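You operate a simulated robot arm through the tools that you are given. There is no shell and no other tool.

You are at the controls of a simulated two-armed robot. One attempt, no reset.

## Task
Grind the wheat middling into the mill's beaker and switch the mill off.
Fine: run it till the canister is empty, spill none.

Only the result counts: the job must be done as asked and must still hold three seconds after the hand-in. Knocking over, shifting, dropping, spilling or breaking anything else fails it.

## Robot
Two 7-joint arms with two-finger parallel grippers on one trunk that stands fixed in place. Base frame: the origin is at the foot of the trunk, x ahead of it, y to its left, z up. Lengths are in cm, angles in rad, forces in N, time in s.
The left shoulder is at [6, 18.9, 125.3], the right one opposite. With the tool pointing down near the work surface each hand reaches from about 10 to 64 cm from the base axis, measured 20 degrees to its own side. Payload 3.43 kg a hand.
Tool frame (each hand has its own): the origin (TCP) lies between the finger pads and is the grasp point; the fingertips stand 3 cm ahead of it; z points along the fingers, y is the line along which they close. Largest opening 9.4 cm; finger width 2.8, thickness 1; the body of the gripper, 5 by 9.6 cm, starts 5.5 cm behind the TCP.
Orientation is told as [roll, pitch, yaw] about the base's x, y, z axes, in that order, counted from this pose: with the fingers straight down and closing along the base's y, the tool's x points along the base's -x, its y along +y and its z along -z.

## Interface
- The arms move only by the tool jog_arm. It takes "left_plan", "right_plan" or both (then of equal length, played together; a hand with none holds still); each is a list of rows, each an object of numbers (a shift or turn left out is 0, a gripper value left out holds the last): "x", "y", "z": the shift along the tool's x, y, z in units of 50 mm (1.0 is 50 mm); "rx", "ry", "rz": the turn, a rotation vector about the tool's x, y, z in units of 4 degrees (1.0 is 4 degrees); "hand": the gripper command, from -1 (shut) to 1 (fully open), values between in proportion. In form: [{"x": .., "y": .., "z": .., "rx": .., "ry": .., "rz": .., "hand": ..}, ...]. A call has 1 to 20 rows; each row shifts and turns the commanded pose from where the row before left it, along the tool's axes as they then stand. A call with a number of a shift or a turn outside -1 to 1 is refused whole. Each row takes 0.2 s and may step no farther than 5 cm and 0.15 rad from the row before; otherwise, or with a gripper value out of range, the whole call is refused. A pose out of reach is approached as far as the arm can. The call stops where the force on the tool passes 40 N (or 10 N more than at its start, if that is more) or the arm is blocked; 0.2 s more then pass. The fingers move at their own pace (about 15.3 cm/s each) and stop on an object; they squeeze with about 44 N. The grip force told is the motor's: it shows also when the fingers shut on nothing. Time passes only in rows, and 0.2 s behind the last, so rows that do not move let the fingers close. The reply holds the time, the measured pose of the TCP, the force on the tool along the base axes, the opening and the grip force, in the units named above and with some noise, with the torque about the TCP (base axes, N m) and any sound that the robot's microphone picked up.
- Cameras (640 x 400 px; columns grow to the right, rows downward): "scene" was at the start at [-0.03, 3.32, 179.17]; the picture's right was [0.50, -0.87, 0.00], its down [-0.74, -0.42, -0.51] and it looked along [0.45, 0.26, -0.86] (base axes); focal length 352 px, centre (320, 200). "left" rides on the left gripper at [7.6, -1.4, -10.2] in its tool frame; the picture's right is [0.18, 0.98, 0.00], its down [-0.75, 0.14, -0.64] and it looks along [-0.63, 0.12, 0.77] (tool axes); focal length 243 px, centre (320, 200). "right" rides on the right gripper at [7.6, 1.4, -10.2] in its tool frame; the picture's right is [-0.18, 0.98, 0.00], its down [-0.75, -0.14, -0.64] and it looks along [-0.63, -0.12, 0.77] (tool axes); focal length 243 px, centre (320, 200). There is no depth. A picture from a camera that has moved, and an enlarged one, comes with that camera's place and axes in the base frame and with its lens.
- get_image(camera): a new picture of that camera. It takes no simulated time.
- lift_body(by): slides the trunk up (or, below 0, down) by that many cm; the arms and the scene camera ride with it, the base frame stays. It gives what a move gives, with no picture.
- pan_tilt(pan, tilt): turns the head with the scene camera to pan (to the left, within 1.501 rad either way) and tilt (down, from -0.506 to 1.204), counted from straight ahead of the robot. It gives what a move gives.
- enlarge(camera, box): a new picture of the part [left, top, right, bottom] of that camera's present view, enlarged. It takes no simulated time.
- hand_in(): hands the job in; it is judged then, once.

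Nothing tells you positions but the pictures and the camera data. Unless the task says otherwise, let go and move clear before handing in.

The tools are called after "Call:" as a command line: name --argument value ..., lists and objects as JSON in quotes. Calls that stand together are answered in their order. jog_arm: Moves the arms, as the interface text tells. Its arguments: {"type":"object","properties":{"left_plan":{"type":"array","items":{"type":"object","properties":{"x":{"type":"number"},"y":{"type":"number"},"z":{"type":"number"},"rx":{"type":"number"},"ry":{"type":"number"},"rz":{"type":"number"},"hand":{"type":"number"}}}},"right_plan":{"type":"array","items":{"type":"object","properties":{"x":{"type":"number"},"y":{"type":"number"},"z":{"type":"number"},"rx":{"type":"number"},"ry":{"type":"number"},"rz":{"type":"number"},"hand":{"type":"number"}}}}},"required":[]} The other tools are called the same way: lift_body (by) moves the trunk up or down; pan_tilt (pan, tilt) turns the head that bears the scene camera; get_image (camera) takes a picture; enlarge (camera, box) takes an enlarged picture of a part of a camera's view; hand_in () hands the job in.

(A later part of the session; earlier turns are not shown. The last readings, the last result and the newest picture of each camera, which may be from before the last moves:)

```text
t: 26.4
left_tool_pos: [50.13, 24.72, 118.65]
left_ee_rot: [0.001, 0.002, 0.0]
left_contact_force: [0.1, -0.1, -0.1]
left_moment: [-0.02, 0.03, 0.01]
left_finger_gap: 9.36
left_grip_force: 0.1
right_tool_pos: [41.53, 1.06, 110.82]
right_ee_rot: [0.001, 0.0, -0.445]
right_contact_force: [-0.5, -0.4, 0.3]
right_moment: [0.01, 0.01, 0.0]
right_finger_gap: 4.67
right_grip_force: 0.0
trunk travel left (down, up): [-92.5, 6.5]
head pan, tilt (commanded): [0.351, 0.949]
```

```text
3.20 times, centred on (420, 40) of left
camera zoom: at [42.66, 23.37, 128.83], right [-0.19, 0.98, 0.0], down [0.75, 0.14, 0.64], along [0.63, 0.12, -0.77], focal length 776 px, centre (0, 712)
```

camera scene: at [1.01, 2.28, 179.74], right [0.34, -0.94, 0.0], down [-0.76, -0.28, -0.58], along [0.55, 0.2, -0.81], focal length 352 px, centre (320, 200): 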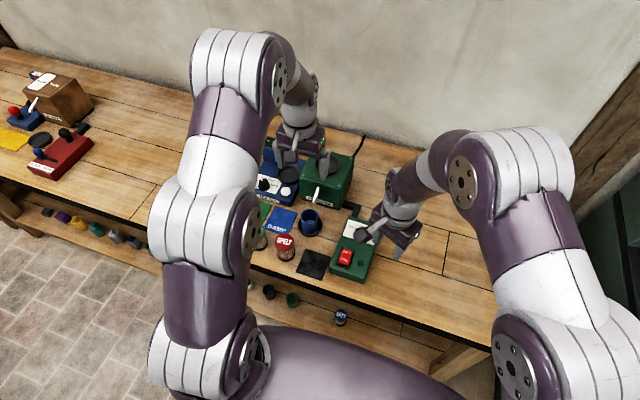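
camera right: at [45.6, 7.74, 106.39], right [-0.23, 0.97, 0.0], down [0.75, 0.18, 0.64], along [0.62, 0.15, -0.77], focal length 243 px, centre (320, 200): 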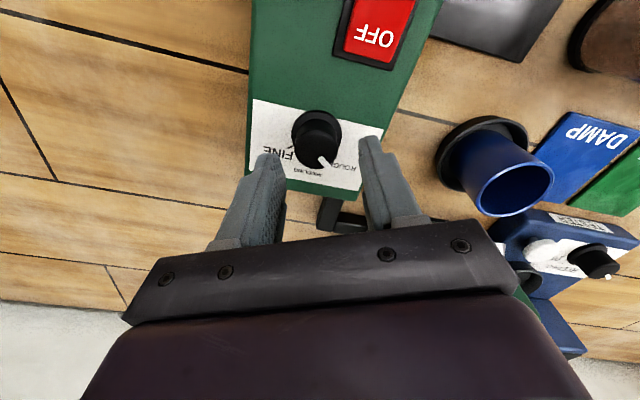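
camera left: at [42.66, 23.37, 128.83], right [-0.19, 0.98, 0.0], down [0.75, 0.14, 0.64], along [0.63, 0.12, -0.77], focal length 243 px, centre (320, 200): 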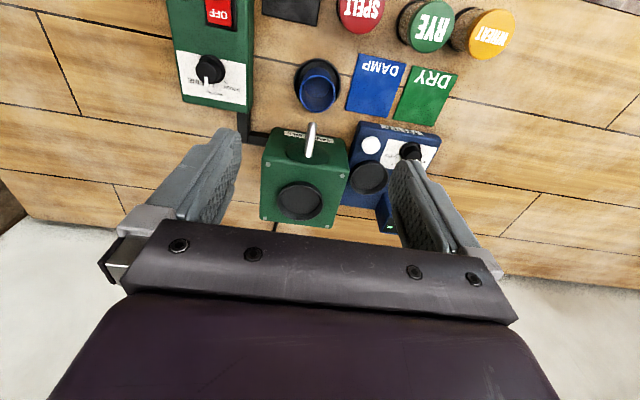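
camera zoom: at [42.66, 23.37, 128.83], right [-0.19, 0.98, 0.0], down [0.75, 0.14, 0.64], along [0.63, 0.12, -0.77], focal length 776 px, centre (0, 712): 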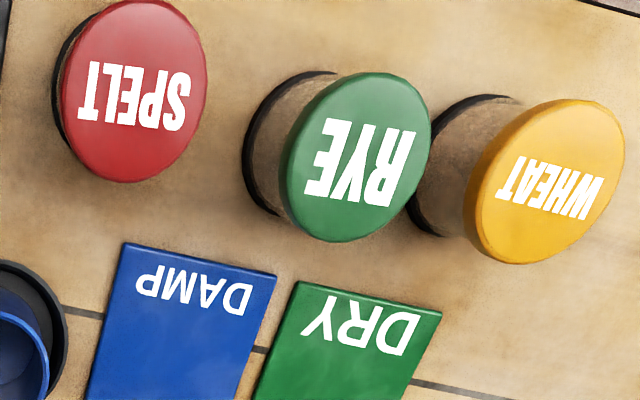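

The mill's socket is centred near (68.8, 24.9) with its rim at z≈98.5. I'll test whether the empty left hand can reach above it while pointing straight down.

Call:
jog_arm --left_plan '[{"x": -0.748, "z": 0.3}, {"x": -0.748, "z": 0.3}, {"x": -0.748, "z": 0.3}, {"x": -0.748, "z": 0.3}, {"x": -0.748, "z": 0.3}, {}]'

Call:
get_image --camera "left"

Call:
enlarge --camera "left" --box '[240, 110, 400, 235]'

```text
t: 27.8
left_tool_pos: [61.1, 24.28, 109.83]
left_ee_rot: [-0.001, -0.002, 0.0]
left_contact_force: [-0.5, 0.3, 0.0]
left_moment: [0.0, -0.01, 0.04]
left_finger_gap: 9.39
left_grip_force: 0.0
left hand out of reach, approached as far as the arm can: row 3, 4, 5
right_tool_pos: [41.34, 1.14, 110.84]
right_ee_rot: [0.0, 0.0, -0.446]
right_contact_force: [-0.1, -0.3, -0.6]
right_moment: [-0.02, 0.0, 0.0]
right_finger_gap: 4.68
right_grip_force: 0.1
trunk travel left (down, up): [-92.5, 6.5]
head pan, tilt (commanded): [0.351, 0.949]
```

```text
taken
camera left: at [53.56, 22.88, 120.04], right [-0.18, 0.98, 0.0], down [0.75, 0.14, 0.64], along [0.63, 0.12, -0.77], focal length 243 px, centre (320, 200)
```

left: 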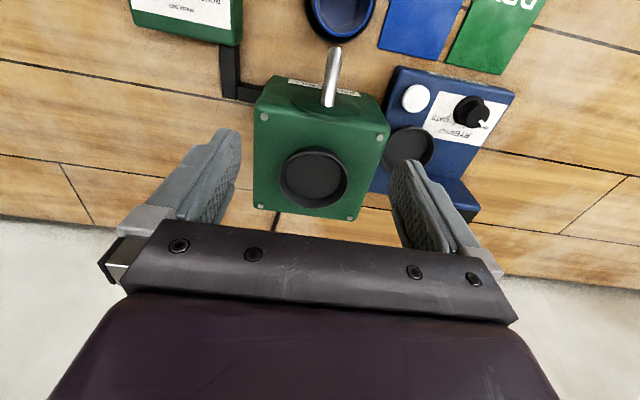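

```text
3.20 times, centred on (320, 172) of left
camera zoom: at [53.56, 22.88, 120.04], right [-0.18, 0.98, 0.0], down [0.75, 0.14, 0.64], along [0.63, 0.12, -0.77], focal length 776 px, centre (320, 288)
```

zoom: 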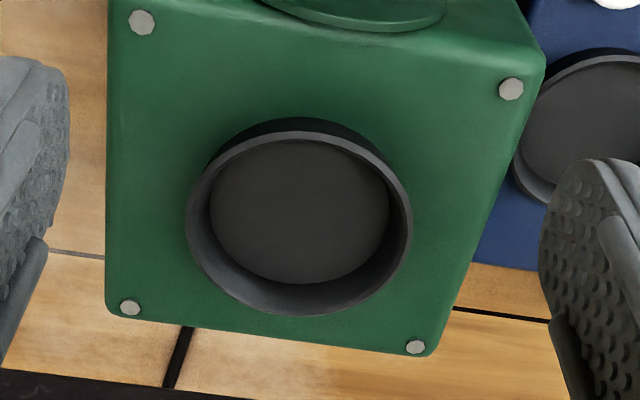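

Straight down, the left arm only reaches x≈61, so I'll have to set the canister down with the hand tilted forward about 36°. I'll back off first and go round to the wheat canister, coming at it diagonally so the fingers stay clear of the rye.

Call:
jog_arm --left_plan '[{"x": 0.8, "z": -0.3}, {"x": 0.8, "z": -0.3}, {"x": 0.8, "z": -0.3}, {"x": 0.8, "z": -0.3}]'

```text
t: 28.8
left_tool_pos: [45.04, 24.62, 115.93]
left_ee_rot: [0.0, -0.002, 0.0]
left_contact_force: [-0.4, 0.3, 0.3]
left_moment: [0.03, 0.02, 0.01]
left_finger_gap: 9.41
left_grip_force: 0.2
right_tool_pos: [41.42, 1.31, 110.96]
right_ee_rot: [0.0, 0.0, -0.446]
right_contact_force: [0.5, -0.2, 0.4]
right_moment: [-0.01, -0.05, 0.0]
right_finger_gap: 4.7
right_grip_force: 0.1
trunk travel left (down, up): [-92.5, 6.5]
head pan, tilt (commanded): [0.351, 0.949]
```

Call:
jog_arm --left_plan '[{"ry": -1}, {"ry": -1}, {"ry": -1}, {"ry": -1}, {"ry": -1}, {"ry": -1}, {"ry": -1}, {"ry": -1}, {"ry": -1}, {"x": -0.485, "z": 0.682}, {"x": -0.485, "z": 0.682}, {"x": -0.485, "z": 0.682}, {"x": -0.485, "z": 0.682}, {"x": -0.485, "z": 0.682}, {"x": -0.485, "z": 0.682}]'

Call:
get_image --camera "left"

Call:
get_image --camera "scene"

```text
t: 32.0
left_tool_pos: [68.08, 23.52, 105.48]
left_ee_rot: [-0.019, -0.54, 0.001]
left_contact_force: [0.3, -0.2, -0.2]
left_moment: [-0.02, 0.01, 0.02]
left_finger_gap: 9.38
left_grip_force: 0.0
left hand out of reach, approached as far as the arm can: row 9
right_tool_pos: [41.67, 1.33, 110.78]
right_ee_rot: [-0.002, 0.001, -0.446]
right_contact_force: [0.1, -0.7, 0.8]
right_moment: [0.0, 0.04, 0.01]
right_finger_gap: 4.7
right_grip_force: 0.1
trunk travel left (down, up): [-92.5, 6.5]
head pan, tilt (commanded): [0.351, 0.949]
```

```text
taken
camera left: at [56.41, 22.27, 110.34], right [-0.15, 0.98, -0.11], down [0.32, 0.15, 0.94], along [0.94, 0.1, -0.33], focal length 243 px, centre (320, 200)
```

left: 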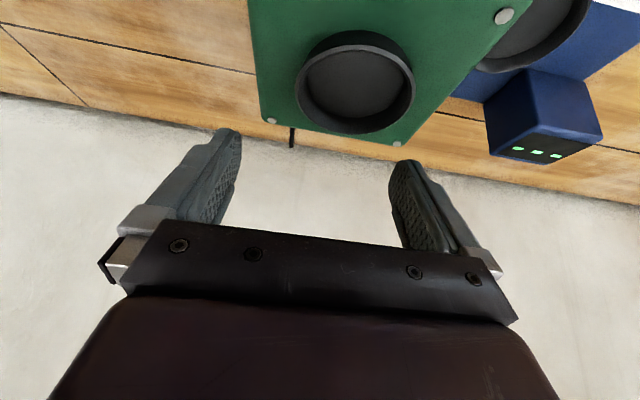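

```text
taken
camera scene: at [1.16, 2.5, 179.74], right [0.34, -0.94, 0.0], down [-0.76, -0.28, -0.58], along [0.55, 0.2, -0.81], focal length 352 px, centre (320, 200)
```

scene: 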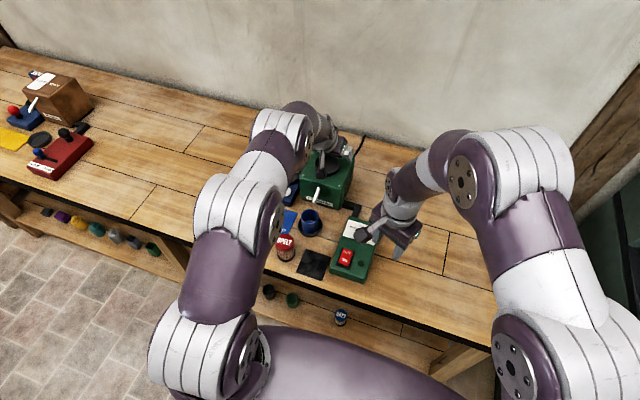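

The tilted hand reaches the mill socket at x≈68. Now I'll swing back, high up, to the wheat canister.

Call:
jog_arm --left_plan '[{"x": 0.442, "y": 0.556, "z": -0.484}, {"x": 0.442, "y": 0.556, "z": -0.484}, {"x": 0.442, "y": 0.556, "z": -0.484}, {"x": 0.442, "y": 0.556, "z": -0.484}, {"x": 0.442, "y": 0.556, "z": -0.484}, {"x": 0.442, "y": 0.556, "z": -0.484}, {"x": 0.442, "y": 0.556, "z": -0.484}, {"x": 0.442, "y": 0.556, "z": -0.484}, {"x": 0.442, "y": 0.556, "z": -0.484}]'

Call:
get_image --camera "left"

Call:
get_image --camera "scene"

```text
t: 34.0
left_tool_pos: [39.81, 48.7, 113.62]
left_ee_rot: [-0.021, -0.543, 0.0]
left_contact_force: [-0.1, -0.3, 0.8]
left_moment: [0.01, 0.0, 0.01]
left_finger_gap: 9.41
left_grip_force: 0.1
right_tool_pos: [41.46, 1.23, 110.88]
right_ee_rot: [0.0, -0.001, -0.447]
right_contact_force: [-1.2, -0.1, 0.1]
right_moment: [-0.02, -0.02, 0.02]
right_finger_gap: 4.69
right_grip_force: 0.0
trunk travel left (down, up): [-92.5, 6.5]
head pan, tilt (commanded): [0.351, 0.949]
```

```text
taken
camera left: at [28.02, 47.57, 118.41], right [-0.15, 0.98, -0.11], down [0.31, 0.15, 0.94], along [0.94, 0.1, -0.33], focal length 243 px, centre (320, 200)
```

left: 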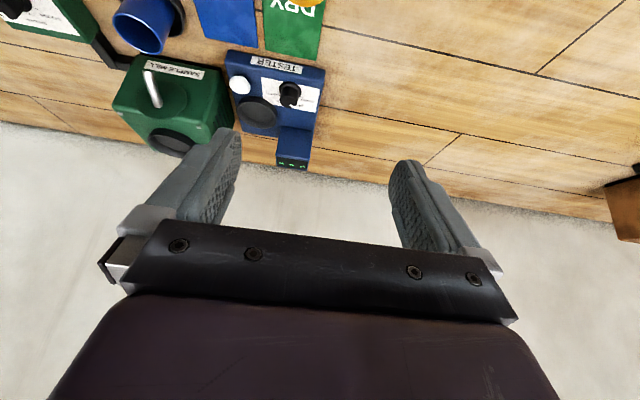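

```text
taken
camera scene: at [0.79, 2.57, 179.74], right [0.34, -0.94, 0.0], down [-0.76, -0.28, -0.58], along [0.55, 0.2, -0.81], focal length 352 px, centre (320, 200)
```

scene: 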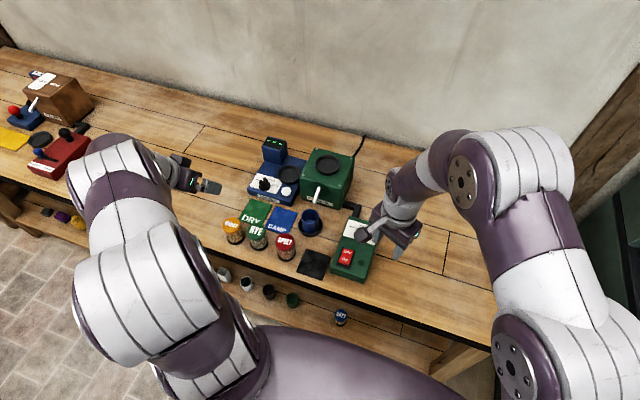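

The scene view is clear now, so I'll measure the canister and the socket up close.

Call:
enlarge --camera "scene" --box '[215, 205, 275, 255]'

Call:
enlarge --camera "scene" --box '[290, 140, 370, 200]'

Call:
enlarge --camera "scene" --box '[330, 210, 390, 290]'

```text
8.00 times, centred on (245, 230) of scene
camera zoom: at [0.79, 2.57, 179.74], right [0.34, -0.94, 0.0], down [-0.76, -0.28, -0.58], along [0.55, 0.2, -0.81], focal length 2819 px, centre (920, -40)
```

zoom: 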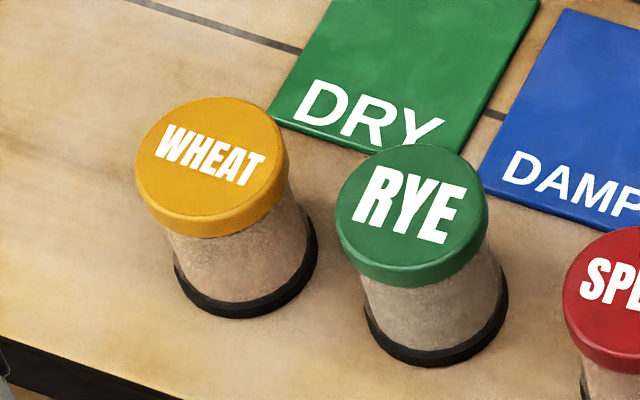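

```text
6.67 times, centred on (330, 170) of scene
camera zoom: at [0.79, 2.57, 179.74], right [0.34, -0.94, 0.0], down [-0.76, -0.28, -0.58], along [0.55, 0.2, -0.81], focal length 2349 px, centre (253, 400)
```

zoom: 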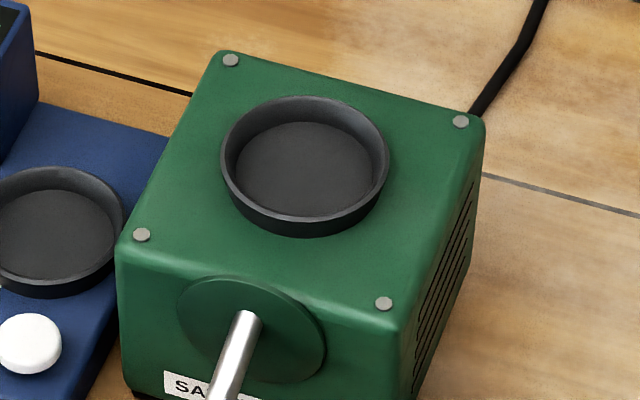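

```text
5.00 times, centred on (360, 250) of scene
camera zoom: at [0.79, 2.57, 179.74], right [0.34, -0.94, 0.0], down [-0.76, -0.28, -0.58], along [0.55, 0.2, -0.81], focal length 1762 px, centre (120, -50)
```

zoom: 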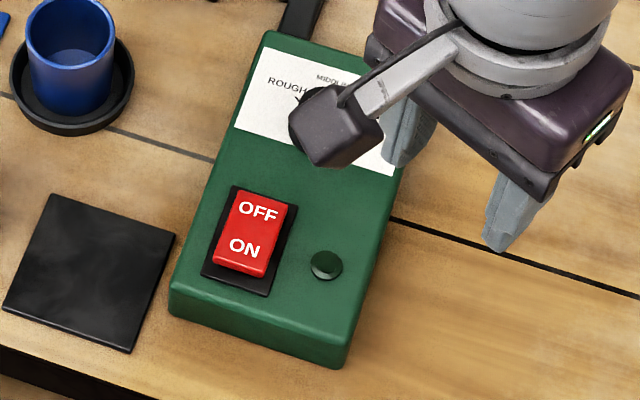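

Stereo puts the wheat canister at about (42.1, 45.0), with its foot at z≈86.3 and its lid top at z≈92.6. I'll turn the tilted left hand to a diagonal approach.

Call:
jog_arm --left_plan '[{"rx": 0.27, "rz": 1.0}, {"rx": 0.517, "rz": 0.856}, {"rx": 0.517, "rz": 0.856}, {"rx": 0.517, "rz": 0.856}, {"rx": 0.517, "rz": 0.856}, {"rx": 0.517, "rz": 0.856}, {"rx": 0.517, "rz": 0.856}, {"rx": 0.517, "rz": 0.856}, {"rx": 0.517, "rz": 0.856}, {"rx": 0.517, "rz": 0.856}, {"rx": 0.517, "rz": 0.856}]'

Call:
get_image --camera "left"

Call:
get_image --camera "scene"

```text
t: 36.4
left_tool_pos: [39.81, 49.12, 113.37]
left_ee_rot: [0.002, -0.543, -0.779]
left_contact_force: [-0.2, 0.4, -0.1]
left_moment: [-0.02, 0.0, 0.0]
left_finger_gap: 9.4
left_grip_force: 0.0
right_tool_pos: [41.58, 1.24, 110.89]
right_ee_rot: [0.0, -0.001, -0.446]
right_contact_force: [-0.2, 0.1, -0.1]
right_moment: [0.01, 0.0, 0.03]
right_finger_gap: 4.69
right_grip_force: 0.1
trunk travel left (down, up): [-92.5, 6.5]
head pan, tilt (commanded): [0.351, 0.949]
```

```text
taken
camera left: at [30.53, 56.37, 118.43], right [0.58, 0.81, -0.09], down [0.32, -0.12, 0.94], along [0.75, -0.57, -0.33], focal length 243 px, centre (320, 200)
```

left: 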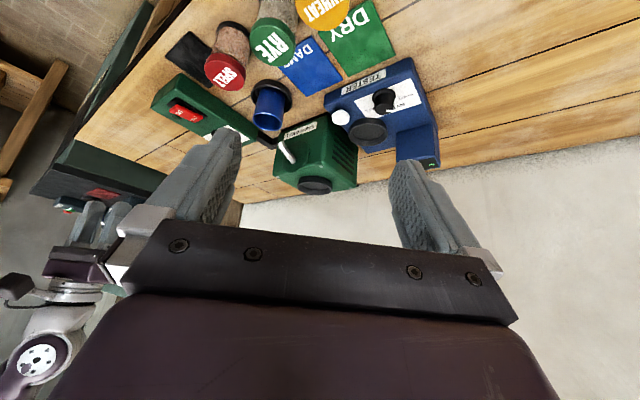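

```text
taken
camera scene: at [0.96, 2.54, 179.74], right [0.34, -0.94, 0.0], down [-0.76, -0.28, -0.58], along [0.55, 0.2, -0.81], focal length 352 px, centre (320, 200)
```

scene: 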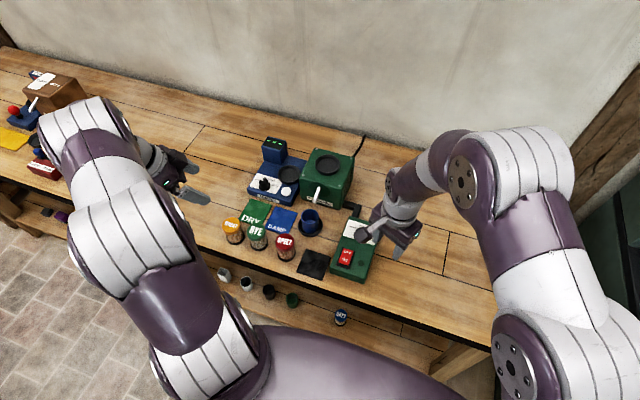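

Call:
jog_arm --left_plan '[{"x": 0.3765, "y": -0.0655, "z": 0.66}, {"x": 0.3765, "y": -0.0655, "z": 0.66}, {"x": 0.3765, "y": -0.0655, "z": 0.66}, {"x": 0.3765, "y": -0.0655, "z": 0.66, "hand": 0.6}, {}]'

Call:
get_image --camera "left"

Call:
enlarge --camera "scene" --box '[190, 180, 300, 260]'

```text
t: 37.6
left_tool_pos: [39.5, 47.9, 98.7]
left_ee_rot: [0.002, -0.54, -0.778]
left_contact_force: [0.0, 0.5, -0.3]
left_moment: [0.01, 0.01, 0.0]
left_finger_gap: 7.52
left_grip_force: 0.1
right_tool_pos: [41.44, 1.14, 110.83]
right_ee_rot: [0.001, -0.001, -0.446]
right_contact_force: [0.3, 0.4, -0.5]
right_moment: [0.0, 0.03, 0.02]
right_finger_gap: 4.71
right_grip_force: 0.0
trunk travel left (down, up): [-92.5, 6.5]
head pan, tilt (commanded): [0.351, 0.949]
```

```text
taken
camera left: at [30.11, 55.21, 103.48], right [0.58, 0.81, -0.09], down [0.32, -0.12, 0.94], along [0.75, -0.57, -0.33], focal length 243 px, centre (320, 200)
```

left: 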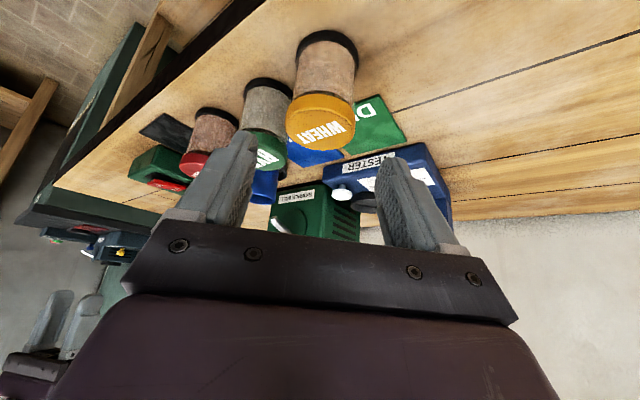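

```text
5.00 times, centred on (245, 220) of scene
camera zoom: at [0.89, 2.46, 179.74], right [0.34, -0.94, 0.0], down [-0.76, -0.28, -0.58], along [0.55, 0.2, -0.81], focal length 1762 px, centre (695, 100)
```

zoom: 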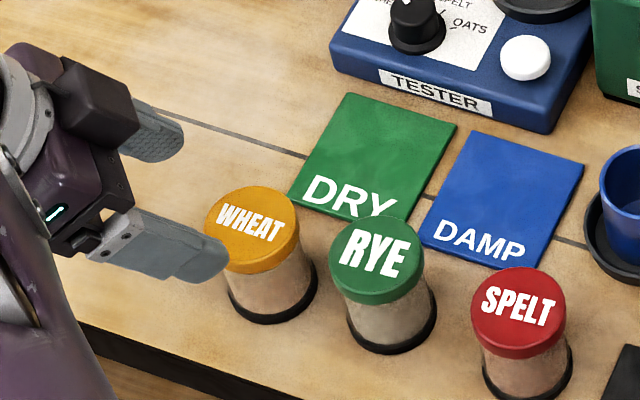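

Call:
enlarge --camera "left" --box '[240, 20, 400, 160]'

```text
2.86 times, centred on (320, 90) of left
camera zoom: at [30.11, 55.21, 103.48], right [0.58, 0.81, -0.09], down [0.32, -0.12, 0.94], along [0.75, -0.57, -0.33], focal length 693 px, centre (320, 514)
```

zoom: 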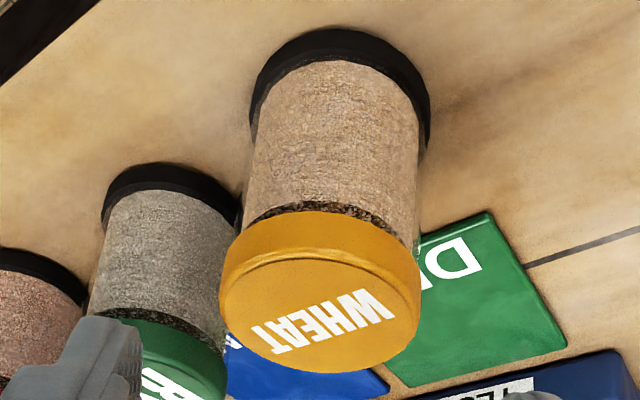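

The canister lies right on the hand's axis. I'll go down along the tool axis so the fingers straddle it, but not close yet.

Call:
jog_arm --left_plan '[{"x": 0.06, "y": -0.006, "z": 0.54}, {"x": 0.06, "z": 0.54}, {"x": 0.06, "z": 0.54}, {}]'

Call:
get_image --camera "left"

Call:
enlarge --camera "scene" --box '[190, 190, 290, 260]'

```text
t: 38.6
left_tool_pos: [41.51, 45.57, 90.92]
left_ee_rot: [0.002, -0.541, -0.776]
left_contact_force: [0.1, 0.6, -0.2]
left_moment: [-0.02, 0.01, 0.0]
left_finger_gap: 7.53
left_grip_force: 0.1
right_tool_pos: [41.58, 1.16, 110.94]
right_ee_rot: [0.0, -0.001, -0.444]
right_contact_force: [-0.2, 0.1, 0.8]
right_moment: [-0.01, 0.0, 0.02]
right_finger_gap: 4.69
right_grip_force: 0.1
trunk travel left (down, up): [-92.5, 6.5]
head pan, tilt (commanded): [0.351, 0.949]
```

```text
taken
camera left: at [32.18, 52.76, 95.83], right [0.58, 0.81, -0.09], down [0.32, -0.12, 0.94], along [0.75, -0.57, -0.33], focal length 243 px, centre (320, 200)
```

left: 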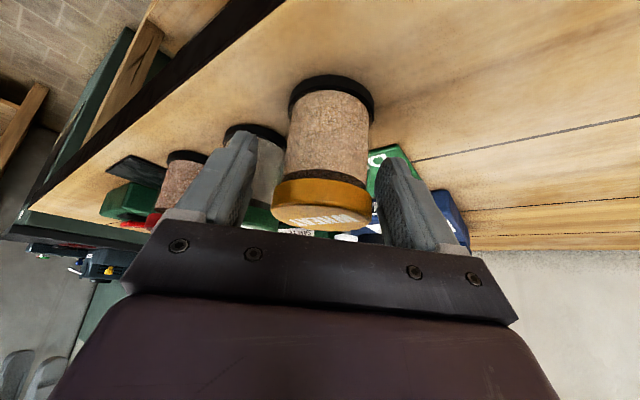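

```text
5.71 times, centred on (240, 225) of scene
camera zoom: at [0.91, 2.49, 179.74], right [0.34, -0.94, 0.0], down [-0.76, -0.28, -0.58], along [0.55, 0.2, -0.81], focal length 2014 px, centre (777, 57)
```

zoom: 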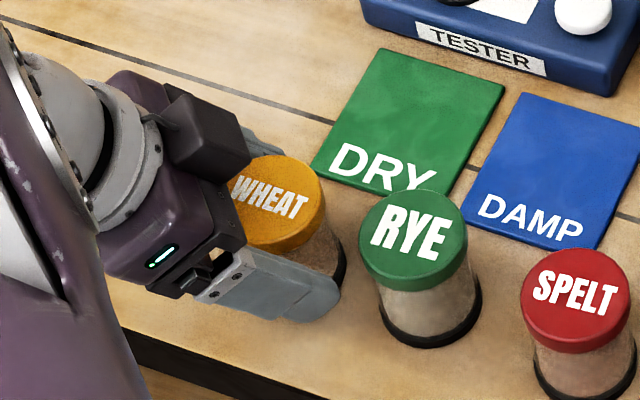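

Call:
jog_arm --left_plan '[{"x": -0.036, "z": -0.06}, {"hand": 0.4}, {"hand": 0.2}, {"hand": 0.0}, {"hand": -0.3}, {"hand": -1}, {}]'

Call:
get_image --camera "left"

Call:
enlarge --camera "scene" --box '[190, 190, 290, 260]'

```text
t: 40.2
left_tool_pos: [41.67, 45.41, 91.4]
left_ee_rot: [0.001, -0.542, -0.778]
left_contact_force: [1.9, 1.1, 4.4]
left_moment: [-0.02, -0.03, 0.03]
left_finger_gap: 5.67
left_grip_force: 43.9
right_tool_pos: [41.45, 1.22, 110.82]
right_ee_rot: [-0.001, -0.001, -0.446]
right_contact_force: [-0.2, -0.1, 0.6]
right_moment: [-0.03, 0.01, 0.0]
right_finger_gap: 4.71
right_grip_force: 0.1
trunk travel left (down, up): [-92.5, 6.5]
head pan, tilt (commanded): [0.351, 0.949]
```

```text
taken
camera left: at [32.2, 52.78, 96.3], right [0.58, 0.81, -0.09], down [0.32, -0.12, 0.94], along [0.75, -0.57, -0.33], focal length 243 px, centre (320, 200)
```

left: 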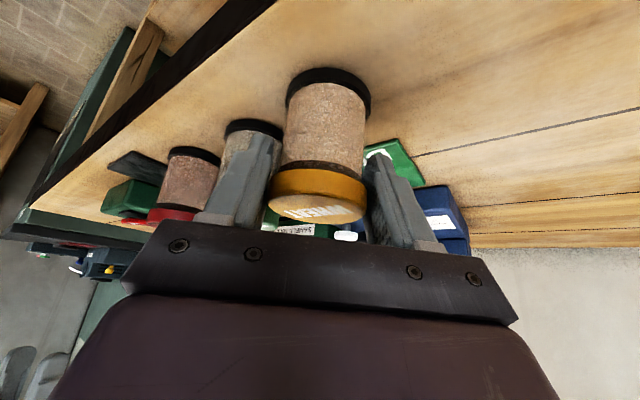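

```text
5.71 times, centred on (240, 225) of scene
camera zoom: at [0.91, 2.46, 179.74], right [0.34, -0.94, 0.0], down [-0.76, -0.28, -0.58], along [0.55, 0.2, -0.81], focal length 2014 px, centre (777, 57)
```

zoom: 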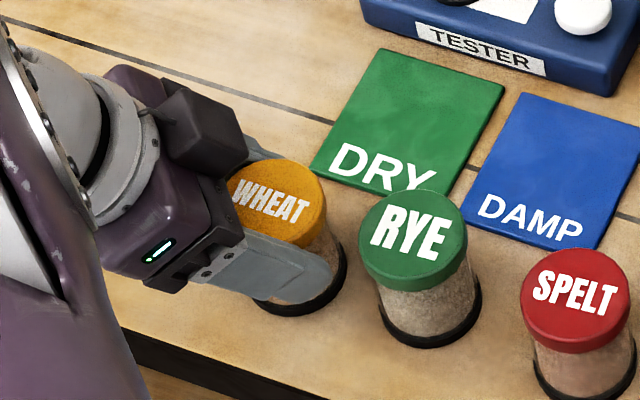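

The grip holds at 5.67 cm. I'll lift straight up gently and check.

Call:
jog_arm --left_plan '[{"x": -0.103, "z": -0.171}, {"x": -0.206, "z": -0.343}, {"x": -0.309, "z": -0.514}, {"x": -0.309, "z": -0.514}]'

Call:
get_image --camera "left"

Call:
enlarge --camera "scene" --box '[180, 160, 300, 260]'

```text
t: 41.2
left_tool_pos: [41.47, 45.68, 100.34]
left_ee_rot: [0.002, -0.541, -0.777]
left_contact_force: [-0.2, -0.5, -1.8]
left_moment: [0.02, 0.04, 0.0]
left_finger_gap: 5.65
left_grip_force: 43.8
right_tool_pos: [41.57, 1.16, 110.92]
right_ee_rot: [0.0, 0.001, -0.447]
right_contact_force: [0.1, -0.7, 0.1]
right_moment: [0.01, -0.02, -0.02]
right_finger_gap: 4.7
right_grip_force: 0.0
trunk travel left (down, up): [-92.5, 6.5]
head pan, tilt (commanded): [0.351, 0.949]
```

```text
taken
camera left: at [32.07, 52.89, 105.29], right [0.58, 0.81, -0.09], down [0.32, -0.12, 0.94], along [0.75, -0.57, -0.33], focal length 243 px, centre (320, 200)
```

left: 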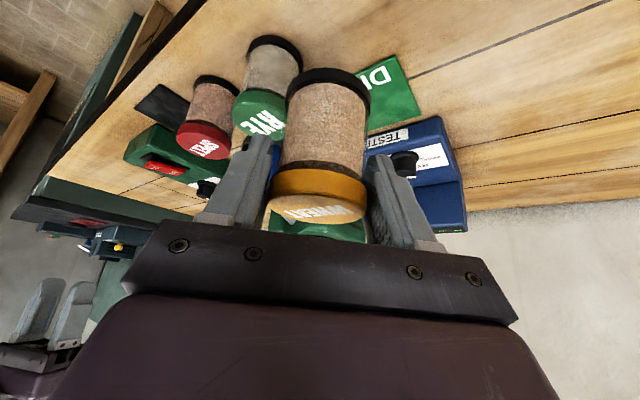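

```text
4.00 times, centred on (240, 210) of scene
camera zoom: at [0.86, 2.41, 179.73], right [0.34, -0.94, 0.0], down [-0.76, -0.28, -0.58], along [0.55, 0.2, -0.81], focal length 1410 px, centre (640, 160)
```

zoom: 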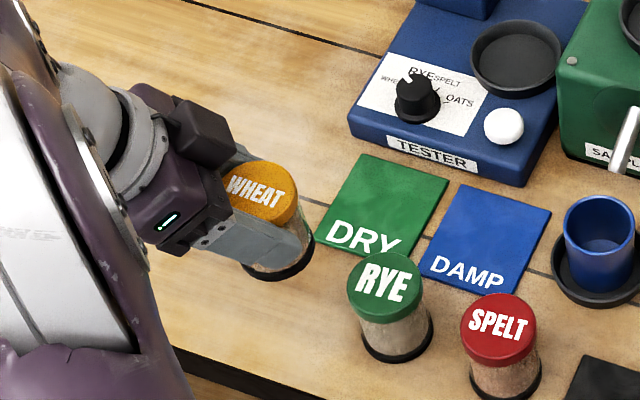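

It's lifted cleanly and stays upright. I'll go higher and turn the hand back to face forward.

Call:
jog_arm --left_plan '[{"x": -0.309, "z": -0.514}, {"x": -0.309, "z": -0.514}, {"x": -0.309, "z": -0.514}, {"rx": -0.516, "rz": -0.857}, {"rx": -0.516, "rz": -0.857}, {"rx": -0.516, "rz": -0.857}, {"rx": -0.516, "rz": -0.857}, {"rx": -0.516, "rz": -0.857}, {"rx": -0.516, "rz": -0.857}, {"rx": -0.516, "rz": -0.857}, {"rx": -0.516, "rz": -0.857}, {"rx": -0.516, "rz": -0.857}, {"rx": -0.516, "rz": -0.857}, {"rx": -0.516, "rz": -0.857}]'

Call:
get_image --camera "left"

Call:
get_image --camera "scene"

```text
t: 44.2
left_tool_pos: [41.7, 45.45, 109.37]
left_ee_rot: [0.0, -0.544, -0.008]
left_contact_force: [-0.5, 0.2, -2.2]
left_moment: [-0.01, 0.03, -0.01]
left_finger_gap: 5.68
left_grip_force: 44.5
right_tool_pos: [41.54, 1.21, 110.87]
right_ee_rot: [0.0, 0.0, -0.447]
right_contact_force: [0.7, -0.4, 0.6]
right_moment: [-0.01, 0.02, 0.0]
right_finger_gap: 4.71
right_grip_force: 0.0
trunk travel left (down, up): [-92.5, 6.5]
head pan, tilt (commanded): [0.351, 0.949]
```

```text
taken
camera left: at [29.89, 44.14, 114.27], right [-0.15, 0.98, -0.09], down [0.32, 0.14, 0.94], along [0.94, 0.11, -0.33], focal length 243 px, centre (320, 200)
```

left: 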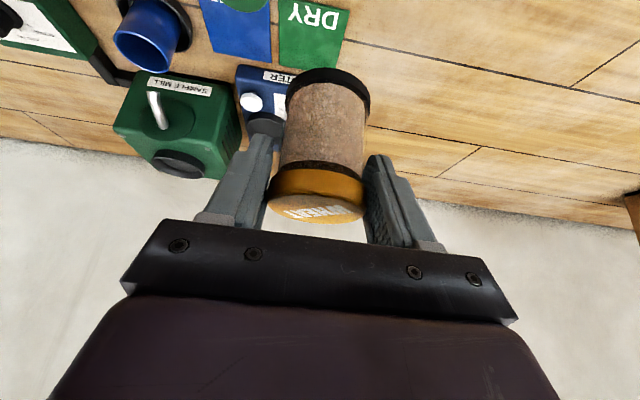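

```text
taken
camera scene: at [0.92, 2.46, 179.74], right [0.34, -0.94, 0.0], down [-0.76, -0.28, -0.58], along [0.55, 0.2, -0.81], focal length 352 px, centre (320, 200)
```

scene: 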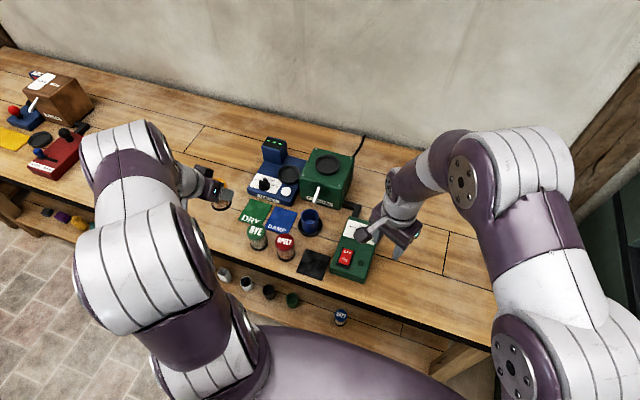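

Call:
jog_arm --left_plan '[{"x": -0.579, "y": -0.508, "z": 0.35}, {"x": -0.579, "y": -0.508, "z": 0.35}, {"x": -0.579, "y": -0.508, "z": 0.35}, {"x": -0.579, "y": -0.508, "z": 0.35}, {"x": -0.579, "y": -0.508, "z": 0.35}, {"x": -0.579, "y": -0.508, "z": 0.35}, {"x": -0.579, "y": -0.508, "z": 0.35}, {"x": -0.579, "y": -0.508, "z": 0.35}, {}]'

Call:
get_image --camera "left"

Call:
get_image --camera "scene"

Call:
enlarge --camera "left" --box '[240, 0, 440, 125]'

```text
t: 46.2
left_tool_pos: [68.65, 24.89, 109.27]
left_ee_rot: [0.002, -0.54, -0.009]
left_contact_force: [0.1, -0.1, -1.7]
left_moment: [0.02, 0.01, 0.02]
left_finger_gap: 5.7
left_grip_force: 43.8
right_tool_pos: [41.53, 1.24, 110.83]
right_ee_rot: [-0.001, 0.0, -0.447]
right_contact_force: [-0.5, 0.9, 0.5]
right_moment: [0.02, 0.01, 0.01]
right_finger_gap: 4.72
right_grip_force: 0.1
trunk travel left (down, up): [-92.5, 6.5]
head pan, tilt (commanded): [0.351, 0.949]
```

```text
taken
camera left: at [56.86, 23.58, 114.11], right [-0.15, 0.98, -0.09], down [0.32, 0.14, 0.94], along [0.94, 0.11, -0.33], focal length 243 px, centre (320, 200)
```

left: 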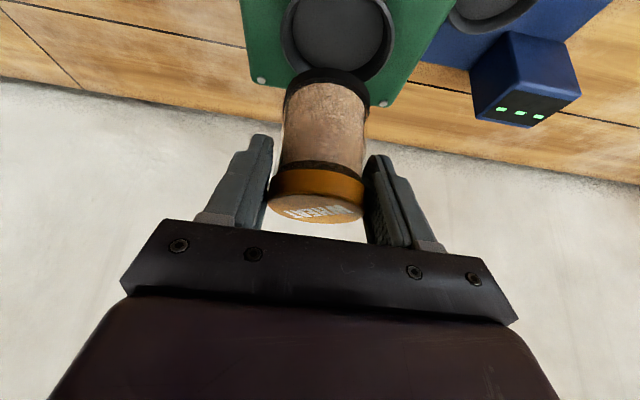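

```text
taken
camera scene: at [0.86, 2.54, 179.74], right [0.34, -0.94, 0.0], down [-0.76, -0.28, -0.58], along [0.55, 0.2, -0.81], focal length 352 px, centre (320, 200)
```

scene: 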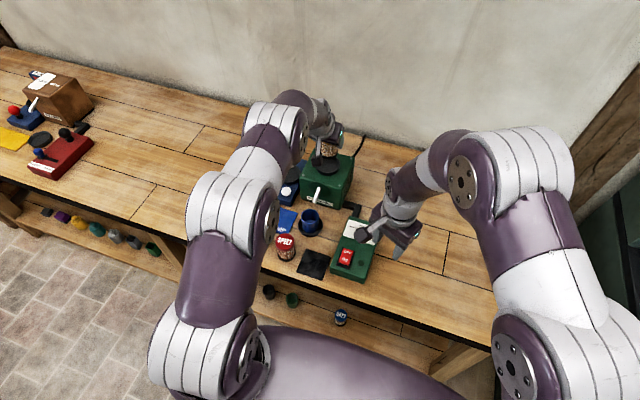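

```text
3.20 times, centred on (340, 62) of left
camera zoom: at [56.86, 23.58, 114.11], right [-0.15, 0.98, -0.09], down [0.32, 0.14, 0.94], along [0.94, 0.11, -0.33], focal length 776 px, centre (256, 640)
```

zoom: 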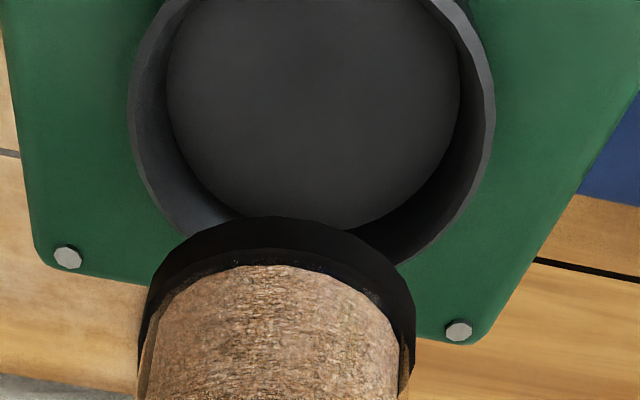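

The canister hangs over the socket, and I judge it about 0.2 cm off in x and in y. I'll lower it to just above the lip, correct that, and look again.

Call:
jog_arm --left_plan '[{"x": 0.204, "y": 0.02, "z": 0.3755}, {"x": 0.204, "y": 0.02, "z": 0.3755}, {}]'

Call:
enlarge --camera "left" --box '[240, 0, 440, 125]'

Call:
enlarge --camera "scene" --box '[295, 110, 375, 210]'

Call:
get_image --camera "right"

```text
t: 47.0
left_tool_pos: [68.61, 25.15, 104.74]
left_ee_rot: [0.001, -0.544, -0.008]
left_contact_force: [0.3, 0.2, -1.4]
left_moment: [0.01, 0.06, -0.03]
left_finger_gap: 5.68
left_grip_force: 43.8
right_tool_pos: [41.58, 1.17, 110.82]
right_ee_rot: [0.0, -0.001, -0.447]
right_contact_force: [-0.4, -0.2, 0.1]
right_moment: [0.01, 0.0, 0.03]
right_finger_gap: 4.71
right_grip_force: 0.0
trunk travel left (down, up): [-92.5, 6.5]
head pan, tilt (commanded): [0.351, 0.949]
```

```text
3.20 times, centred on (340, 62) of left
camera zoom: at [56.97, 23.9, 109.65], right [-0.15, 0.98, -0.09], down [0.32, 0.14, 0.94], along [0.94, 0.11, -0.33], focal length 776 px, centre (256, 640)
```

zoom: 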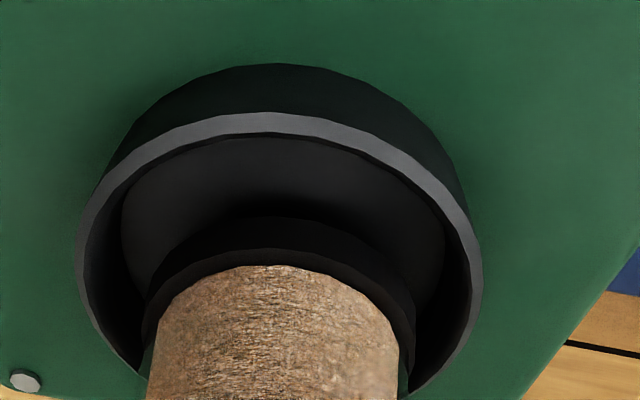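

```text
4.00 times, centred on (335, 160) of scene
camera zoom: at [0.89, 2.45, 179.74], right [0.34, -0.94, 0.0], down [-0.76, -0.28, -0.58], along [0.55, 0.2, -0.81], focal length 1410 px, centre (260, 360)
```

zoom: 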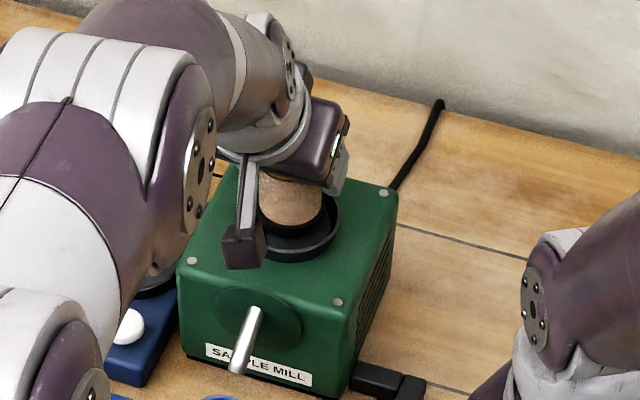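

```text
taken
camera right: at [35.2, 5.79, 121.27], right [0.59, 0.81, 0.0], down [0.62, -0.45, 0.64], along [0.52, -0.38, -0.77], focal length 243 px, centre (320, 200)
```

right: 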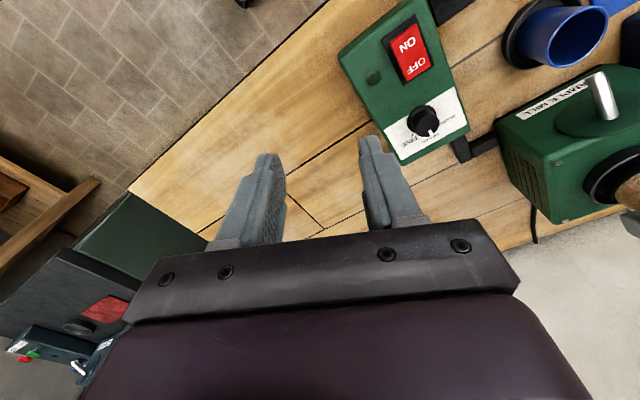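

Call:
jog_arm --left_plan '[{"x": 0.069, "z": 0.134}, {"x": 0.069, "z": 0.134}, {}]'

Call:
enlarge --camera "left" --box '[240, 0, 440, 125]'

Call:
enlarge --camera "right" --box '[560, 100, 640, 240]'

```text
t: 47.8
left_tool_pos: [68.64, 25.08, 103.82]
left_ee_rot: [0.003, -0.55, -0.008]
left_contact_force: [-5.8, 1.9, 19.5]
left_moment: [-0.08, 0.72, 0.09]
left_finger_gap: 5.65
left_grip_force: 44.1
right_tool_pos: [41.13, 1.11, 111.03]
right_ee_rot: [0.003, -0.004, -0.445]
right_contact_force: [0.4, 0.8, -0.2]
right_moment: [0.0, -0.01, 0.03]
right_finger_gap: 4.71
right_grip_force: 0.1
trunk travel left (down, up): [-92.5, 6.5]
head pan, tilt (commanded): [0.351, 0.949]
```

```text
3.20 times, centred on (340, 62) of left
camera zoom: at [56.86, 23.8, 108.56], right [-0.15, 0.98, -0.09], down [0.31, 0.14, 0.94], along [0.94, 0.11, -0.32], focal length 776 px, centre (256, 640)
```

zoom: 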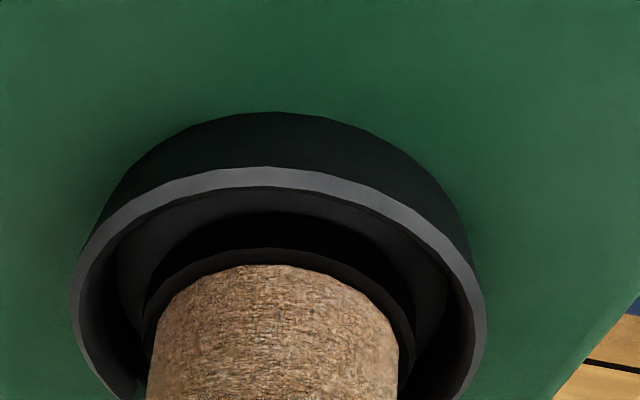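

```text
2.86 times, centred on (600, 170) of right
camera zoom: at [34.85, 5.75, 121.41], right [0.59, 0.81, 0.0], down [0.62, -0.45, 0.64], along [0.52, -0.38, -0.77], focal length 693 px, centre (-480, 286)
```

zoom: 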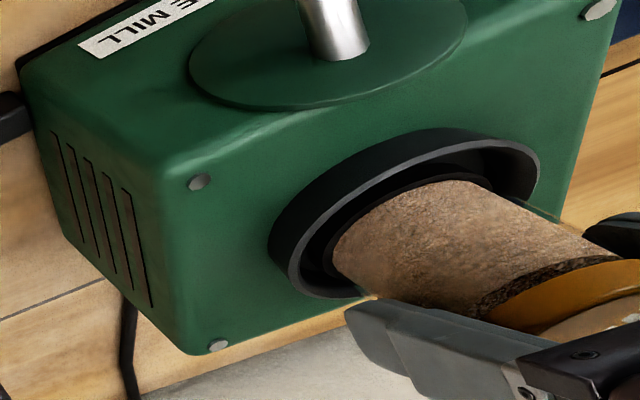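

The hand met about 19 N of contact while lowering. I'll look closely to see whether the foot is on the socket floor or caught on something.

Call:
enlarge --camera "right" --box '[585, 130, 640, 200]'

Call:
enlarge --camera "left" --box '[255, 30, 405, 130]'

Call:
enlarge --camera "scene" --box '[310, 140, 350, 180]'

```text
5.71 times, centred on (612, 165) of right
camera zoom: at [34.85, 5.75, 121.41], right [0.59, 0.81, 0.0], down [0.62, -0.45, 0.64], along [0.52, -0.38, -0.77], focal length 1386 px, centre (-1351, 400)
```

zoom: 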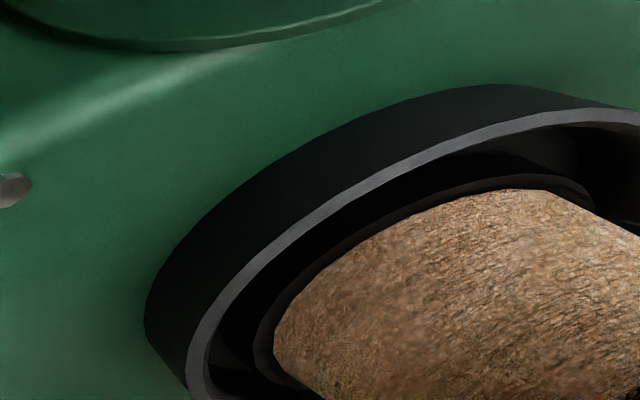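

```text
4.00 times, centred on (330, 80) of left
camera zoom: at [56.86, 23.8, 108.56], right [-0.15, 0.98, -0.09], down [0.31, 0.14, 0.94], along [0.94, 0.11, -0.32], focal length 970 px, centre (280, 680)
```

zoom: 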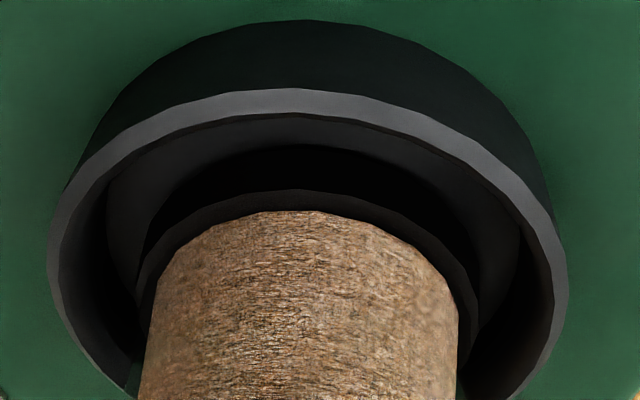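

```text
10.00 times, centred on (330, 160) of scene
camera zoom: at [0.37, 2.37, 179.77], right [0.34, -0.94, 0.0], down [-0.76, -0.28, -0.58], along [0.55, 0.2, -0.81], focal length 3524 px, centre (220, 600)
```

zoom: 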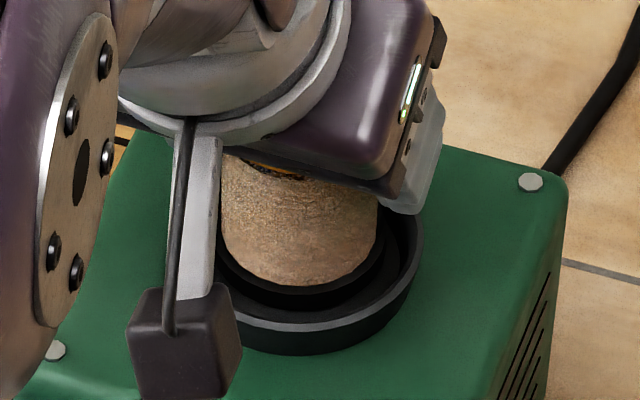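

The foot sits inside the lip with floor visible around it, and the contact is at the foot's near edge, so it's resting on the socket floor. I'll ease off the downward press and open the fingers slowly.

Call:
jog_arm --left_plan '[{"x": -0.042, "z": -0.068}, {}, {"hand": 0.2}, {"hand": 0.25}, {"hand": 0.35}, {"hand": 0.5}, {}]'

Call:
get_image --camera "left"

Call:
enlarge --camera "right" --box '[560, 100, 640, 240]'

Call:
enlarge --camera "scene" --box '[300, 130, 360, 190]'

```text
t: 49.4
left_tool_pos: [68.7, 25.17, 103.81]
left_ee_rot: [0.001, -0.541, -0.009]
left_contact_force: [-0.1, -0.2, 0.1]
left_moment: [0.01, 0.02, -0.01]
left_finger_gap: 7.04
left_grip_force: 0.2
right_tool_pos: [41.5, 1.27, 110.79]
right_ee_rot: [0.0, 0.001, -0.444]
right_contact_force: [0.0, 0.0, -0.7]
right_moment: [-0.04, -0.01, 0.01]
right_finger_gap: 4.72
right_grip_force: 0.2
trunk travel left (down, up): [-92.5, 6.5]
head pan, tilt (commanded): [0.351, 0.949]
```

```text
taken
camera left: at [57.02, 23.9, 108.64], right [-0.15, 0.98, -0.09], down [0.32, 0.14, 0.94], along [0.94, 0.11, -0.33], focal length 243 px, centre (320, 200)
```

left: 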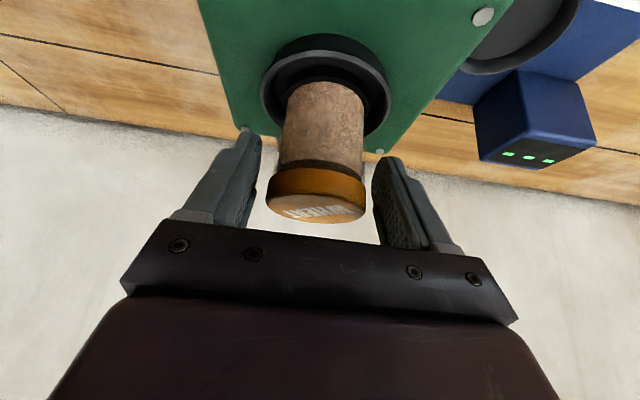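

```text
2.86 times, centred on (600, 170) of right
camera zoom: at [35.22, 5.81, 121.26], right [0.59, 0.81, 0.0], down [0.62, -0.45, 0.64], along [0.52, -0.38, -0.77], focal length 693 px, centre (-480, 286)
```

zoom: 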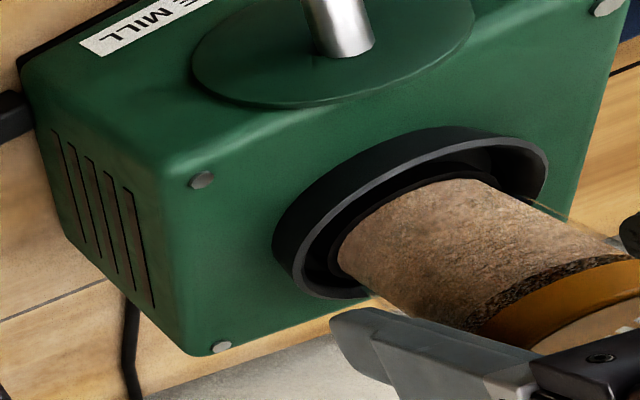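

```text
6.67 times, centred on (330, 160) of scene
camera zoom: at [0.93, 2.47, 179.74], right [0.34, -0.94, 0.0], down [-0.76, -0.28, -0.58], along [0.55, 0.2, -0.81], focal length 2349 px, centre (253, 467)
```

zoom: 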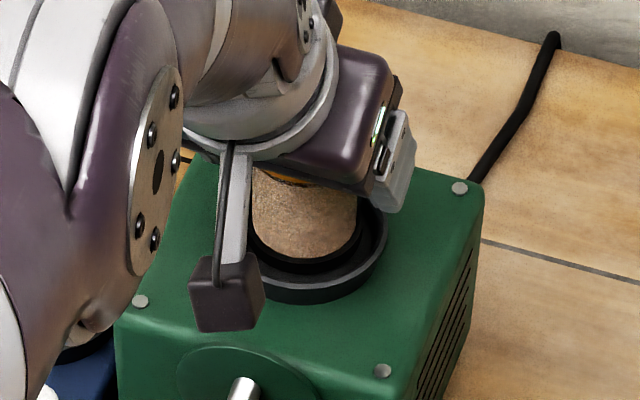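

The canister stands on its own in the socket. I'll draw the left hand back along its axis and off to the left.

Call:
jog_arm --left_plan '[{"z": -0.5}, {"z": -0.8}, {"z": -0.8}, {"z": -0.8}, {"x": 0.5, "y": 0.5, "z": -0.5}, {"x": 0.5, "y": 0.5, "z": -0.5}, {"x": 0.5, "y": 0.5, "z": -0.5}, {"y": 0.8, "x": 0.3}, {"y": 0.8, "x": 0.3}]'

Call:
get_image --camera "scene"

Call:
enlarge --camera "scene" --box '[290, 120, 380, 210]'

Call:
get_image --camera "left"

```text
t: 51.4
left_tool_pos: [48.17, 41.13, 117.41]
left_ee_rot: [-0.002, -0.544, -0.009]
left_contact_force: [0.2, -0.2, -0.3]
left_moment: [0.01, 0.01, -0.01]
left_finger_gap: 7.07
left_grip_force: 0.0
right_tool_pos: [41.69, 1.3, 110.81]
right_ee_rot: [-0.001, 0.001, -0.447]
right_contact_force: [0.2, -0.4, 0.7]
right_moment: [-0.01, -0.07, 0.01]
right_finger_gap: 4.7
right_grip_force: 0.1
trunk travel left (down, up): [-92.5, 6.5]
head pan, tilt (commanded): [0.351, 0.949]
```

```text
taken
camera scene: at [0.97, 2.73, 179.73], right [0.34, -0.94, 0.0], down [-0.76, -0.28, -0.58], along [0.55, 0.2, -0.81], focal length 352 px, centre (320, 200)
```

scene: 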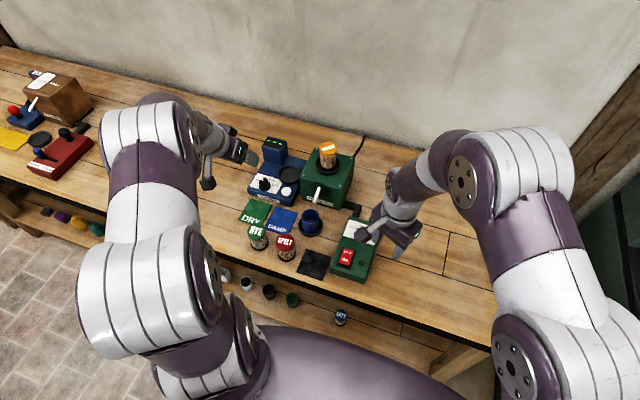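

```text
4.44 times, centred on (335, 165) of scene
camera zoom: at [0.97, 2.73, 179.73], right [0.34, -0.94, 0.0], down [-0.76, -0.28, -0.58], along [0.55, 0.2, -0.81], focal length 1566 px, centre (253, 356)
```

zoom: 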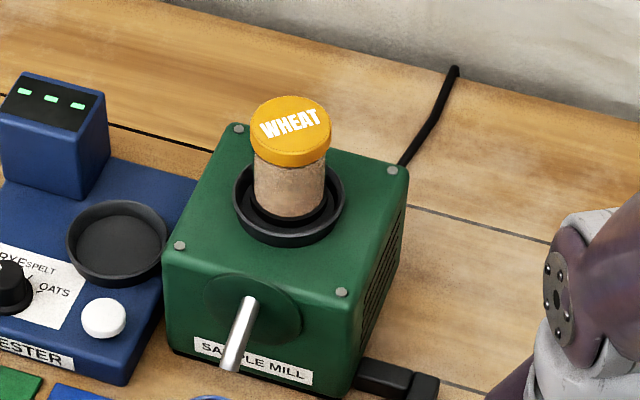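

```text
taken
camera left: at [36.44, 39.88, 122.29], right [-0.15, 0.98, -0.1], down [0.32, 0.14, 0.94], along [0.94, 0.11, -0.33], focal length 243 px, centre (320, 200)
```

left: 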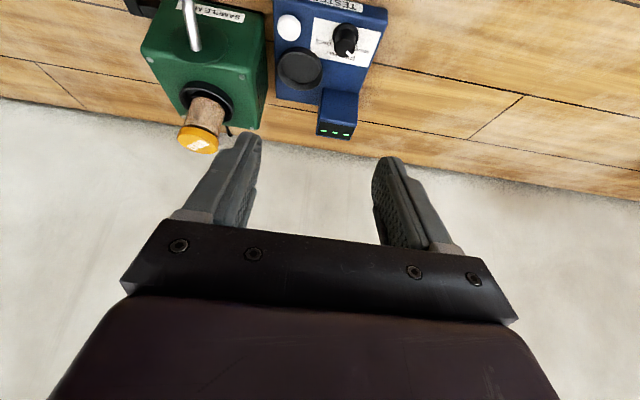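

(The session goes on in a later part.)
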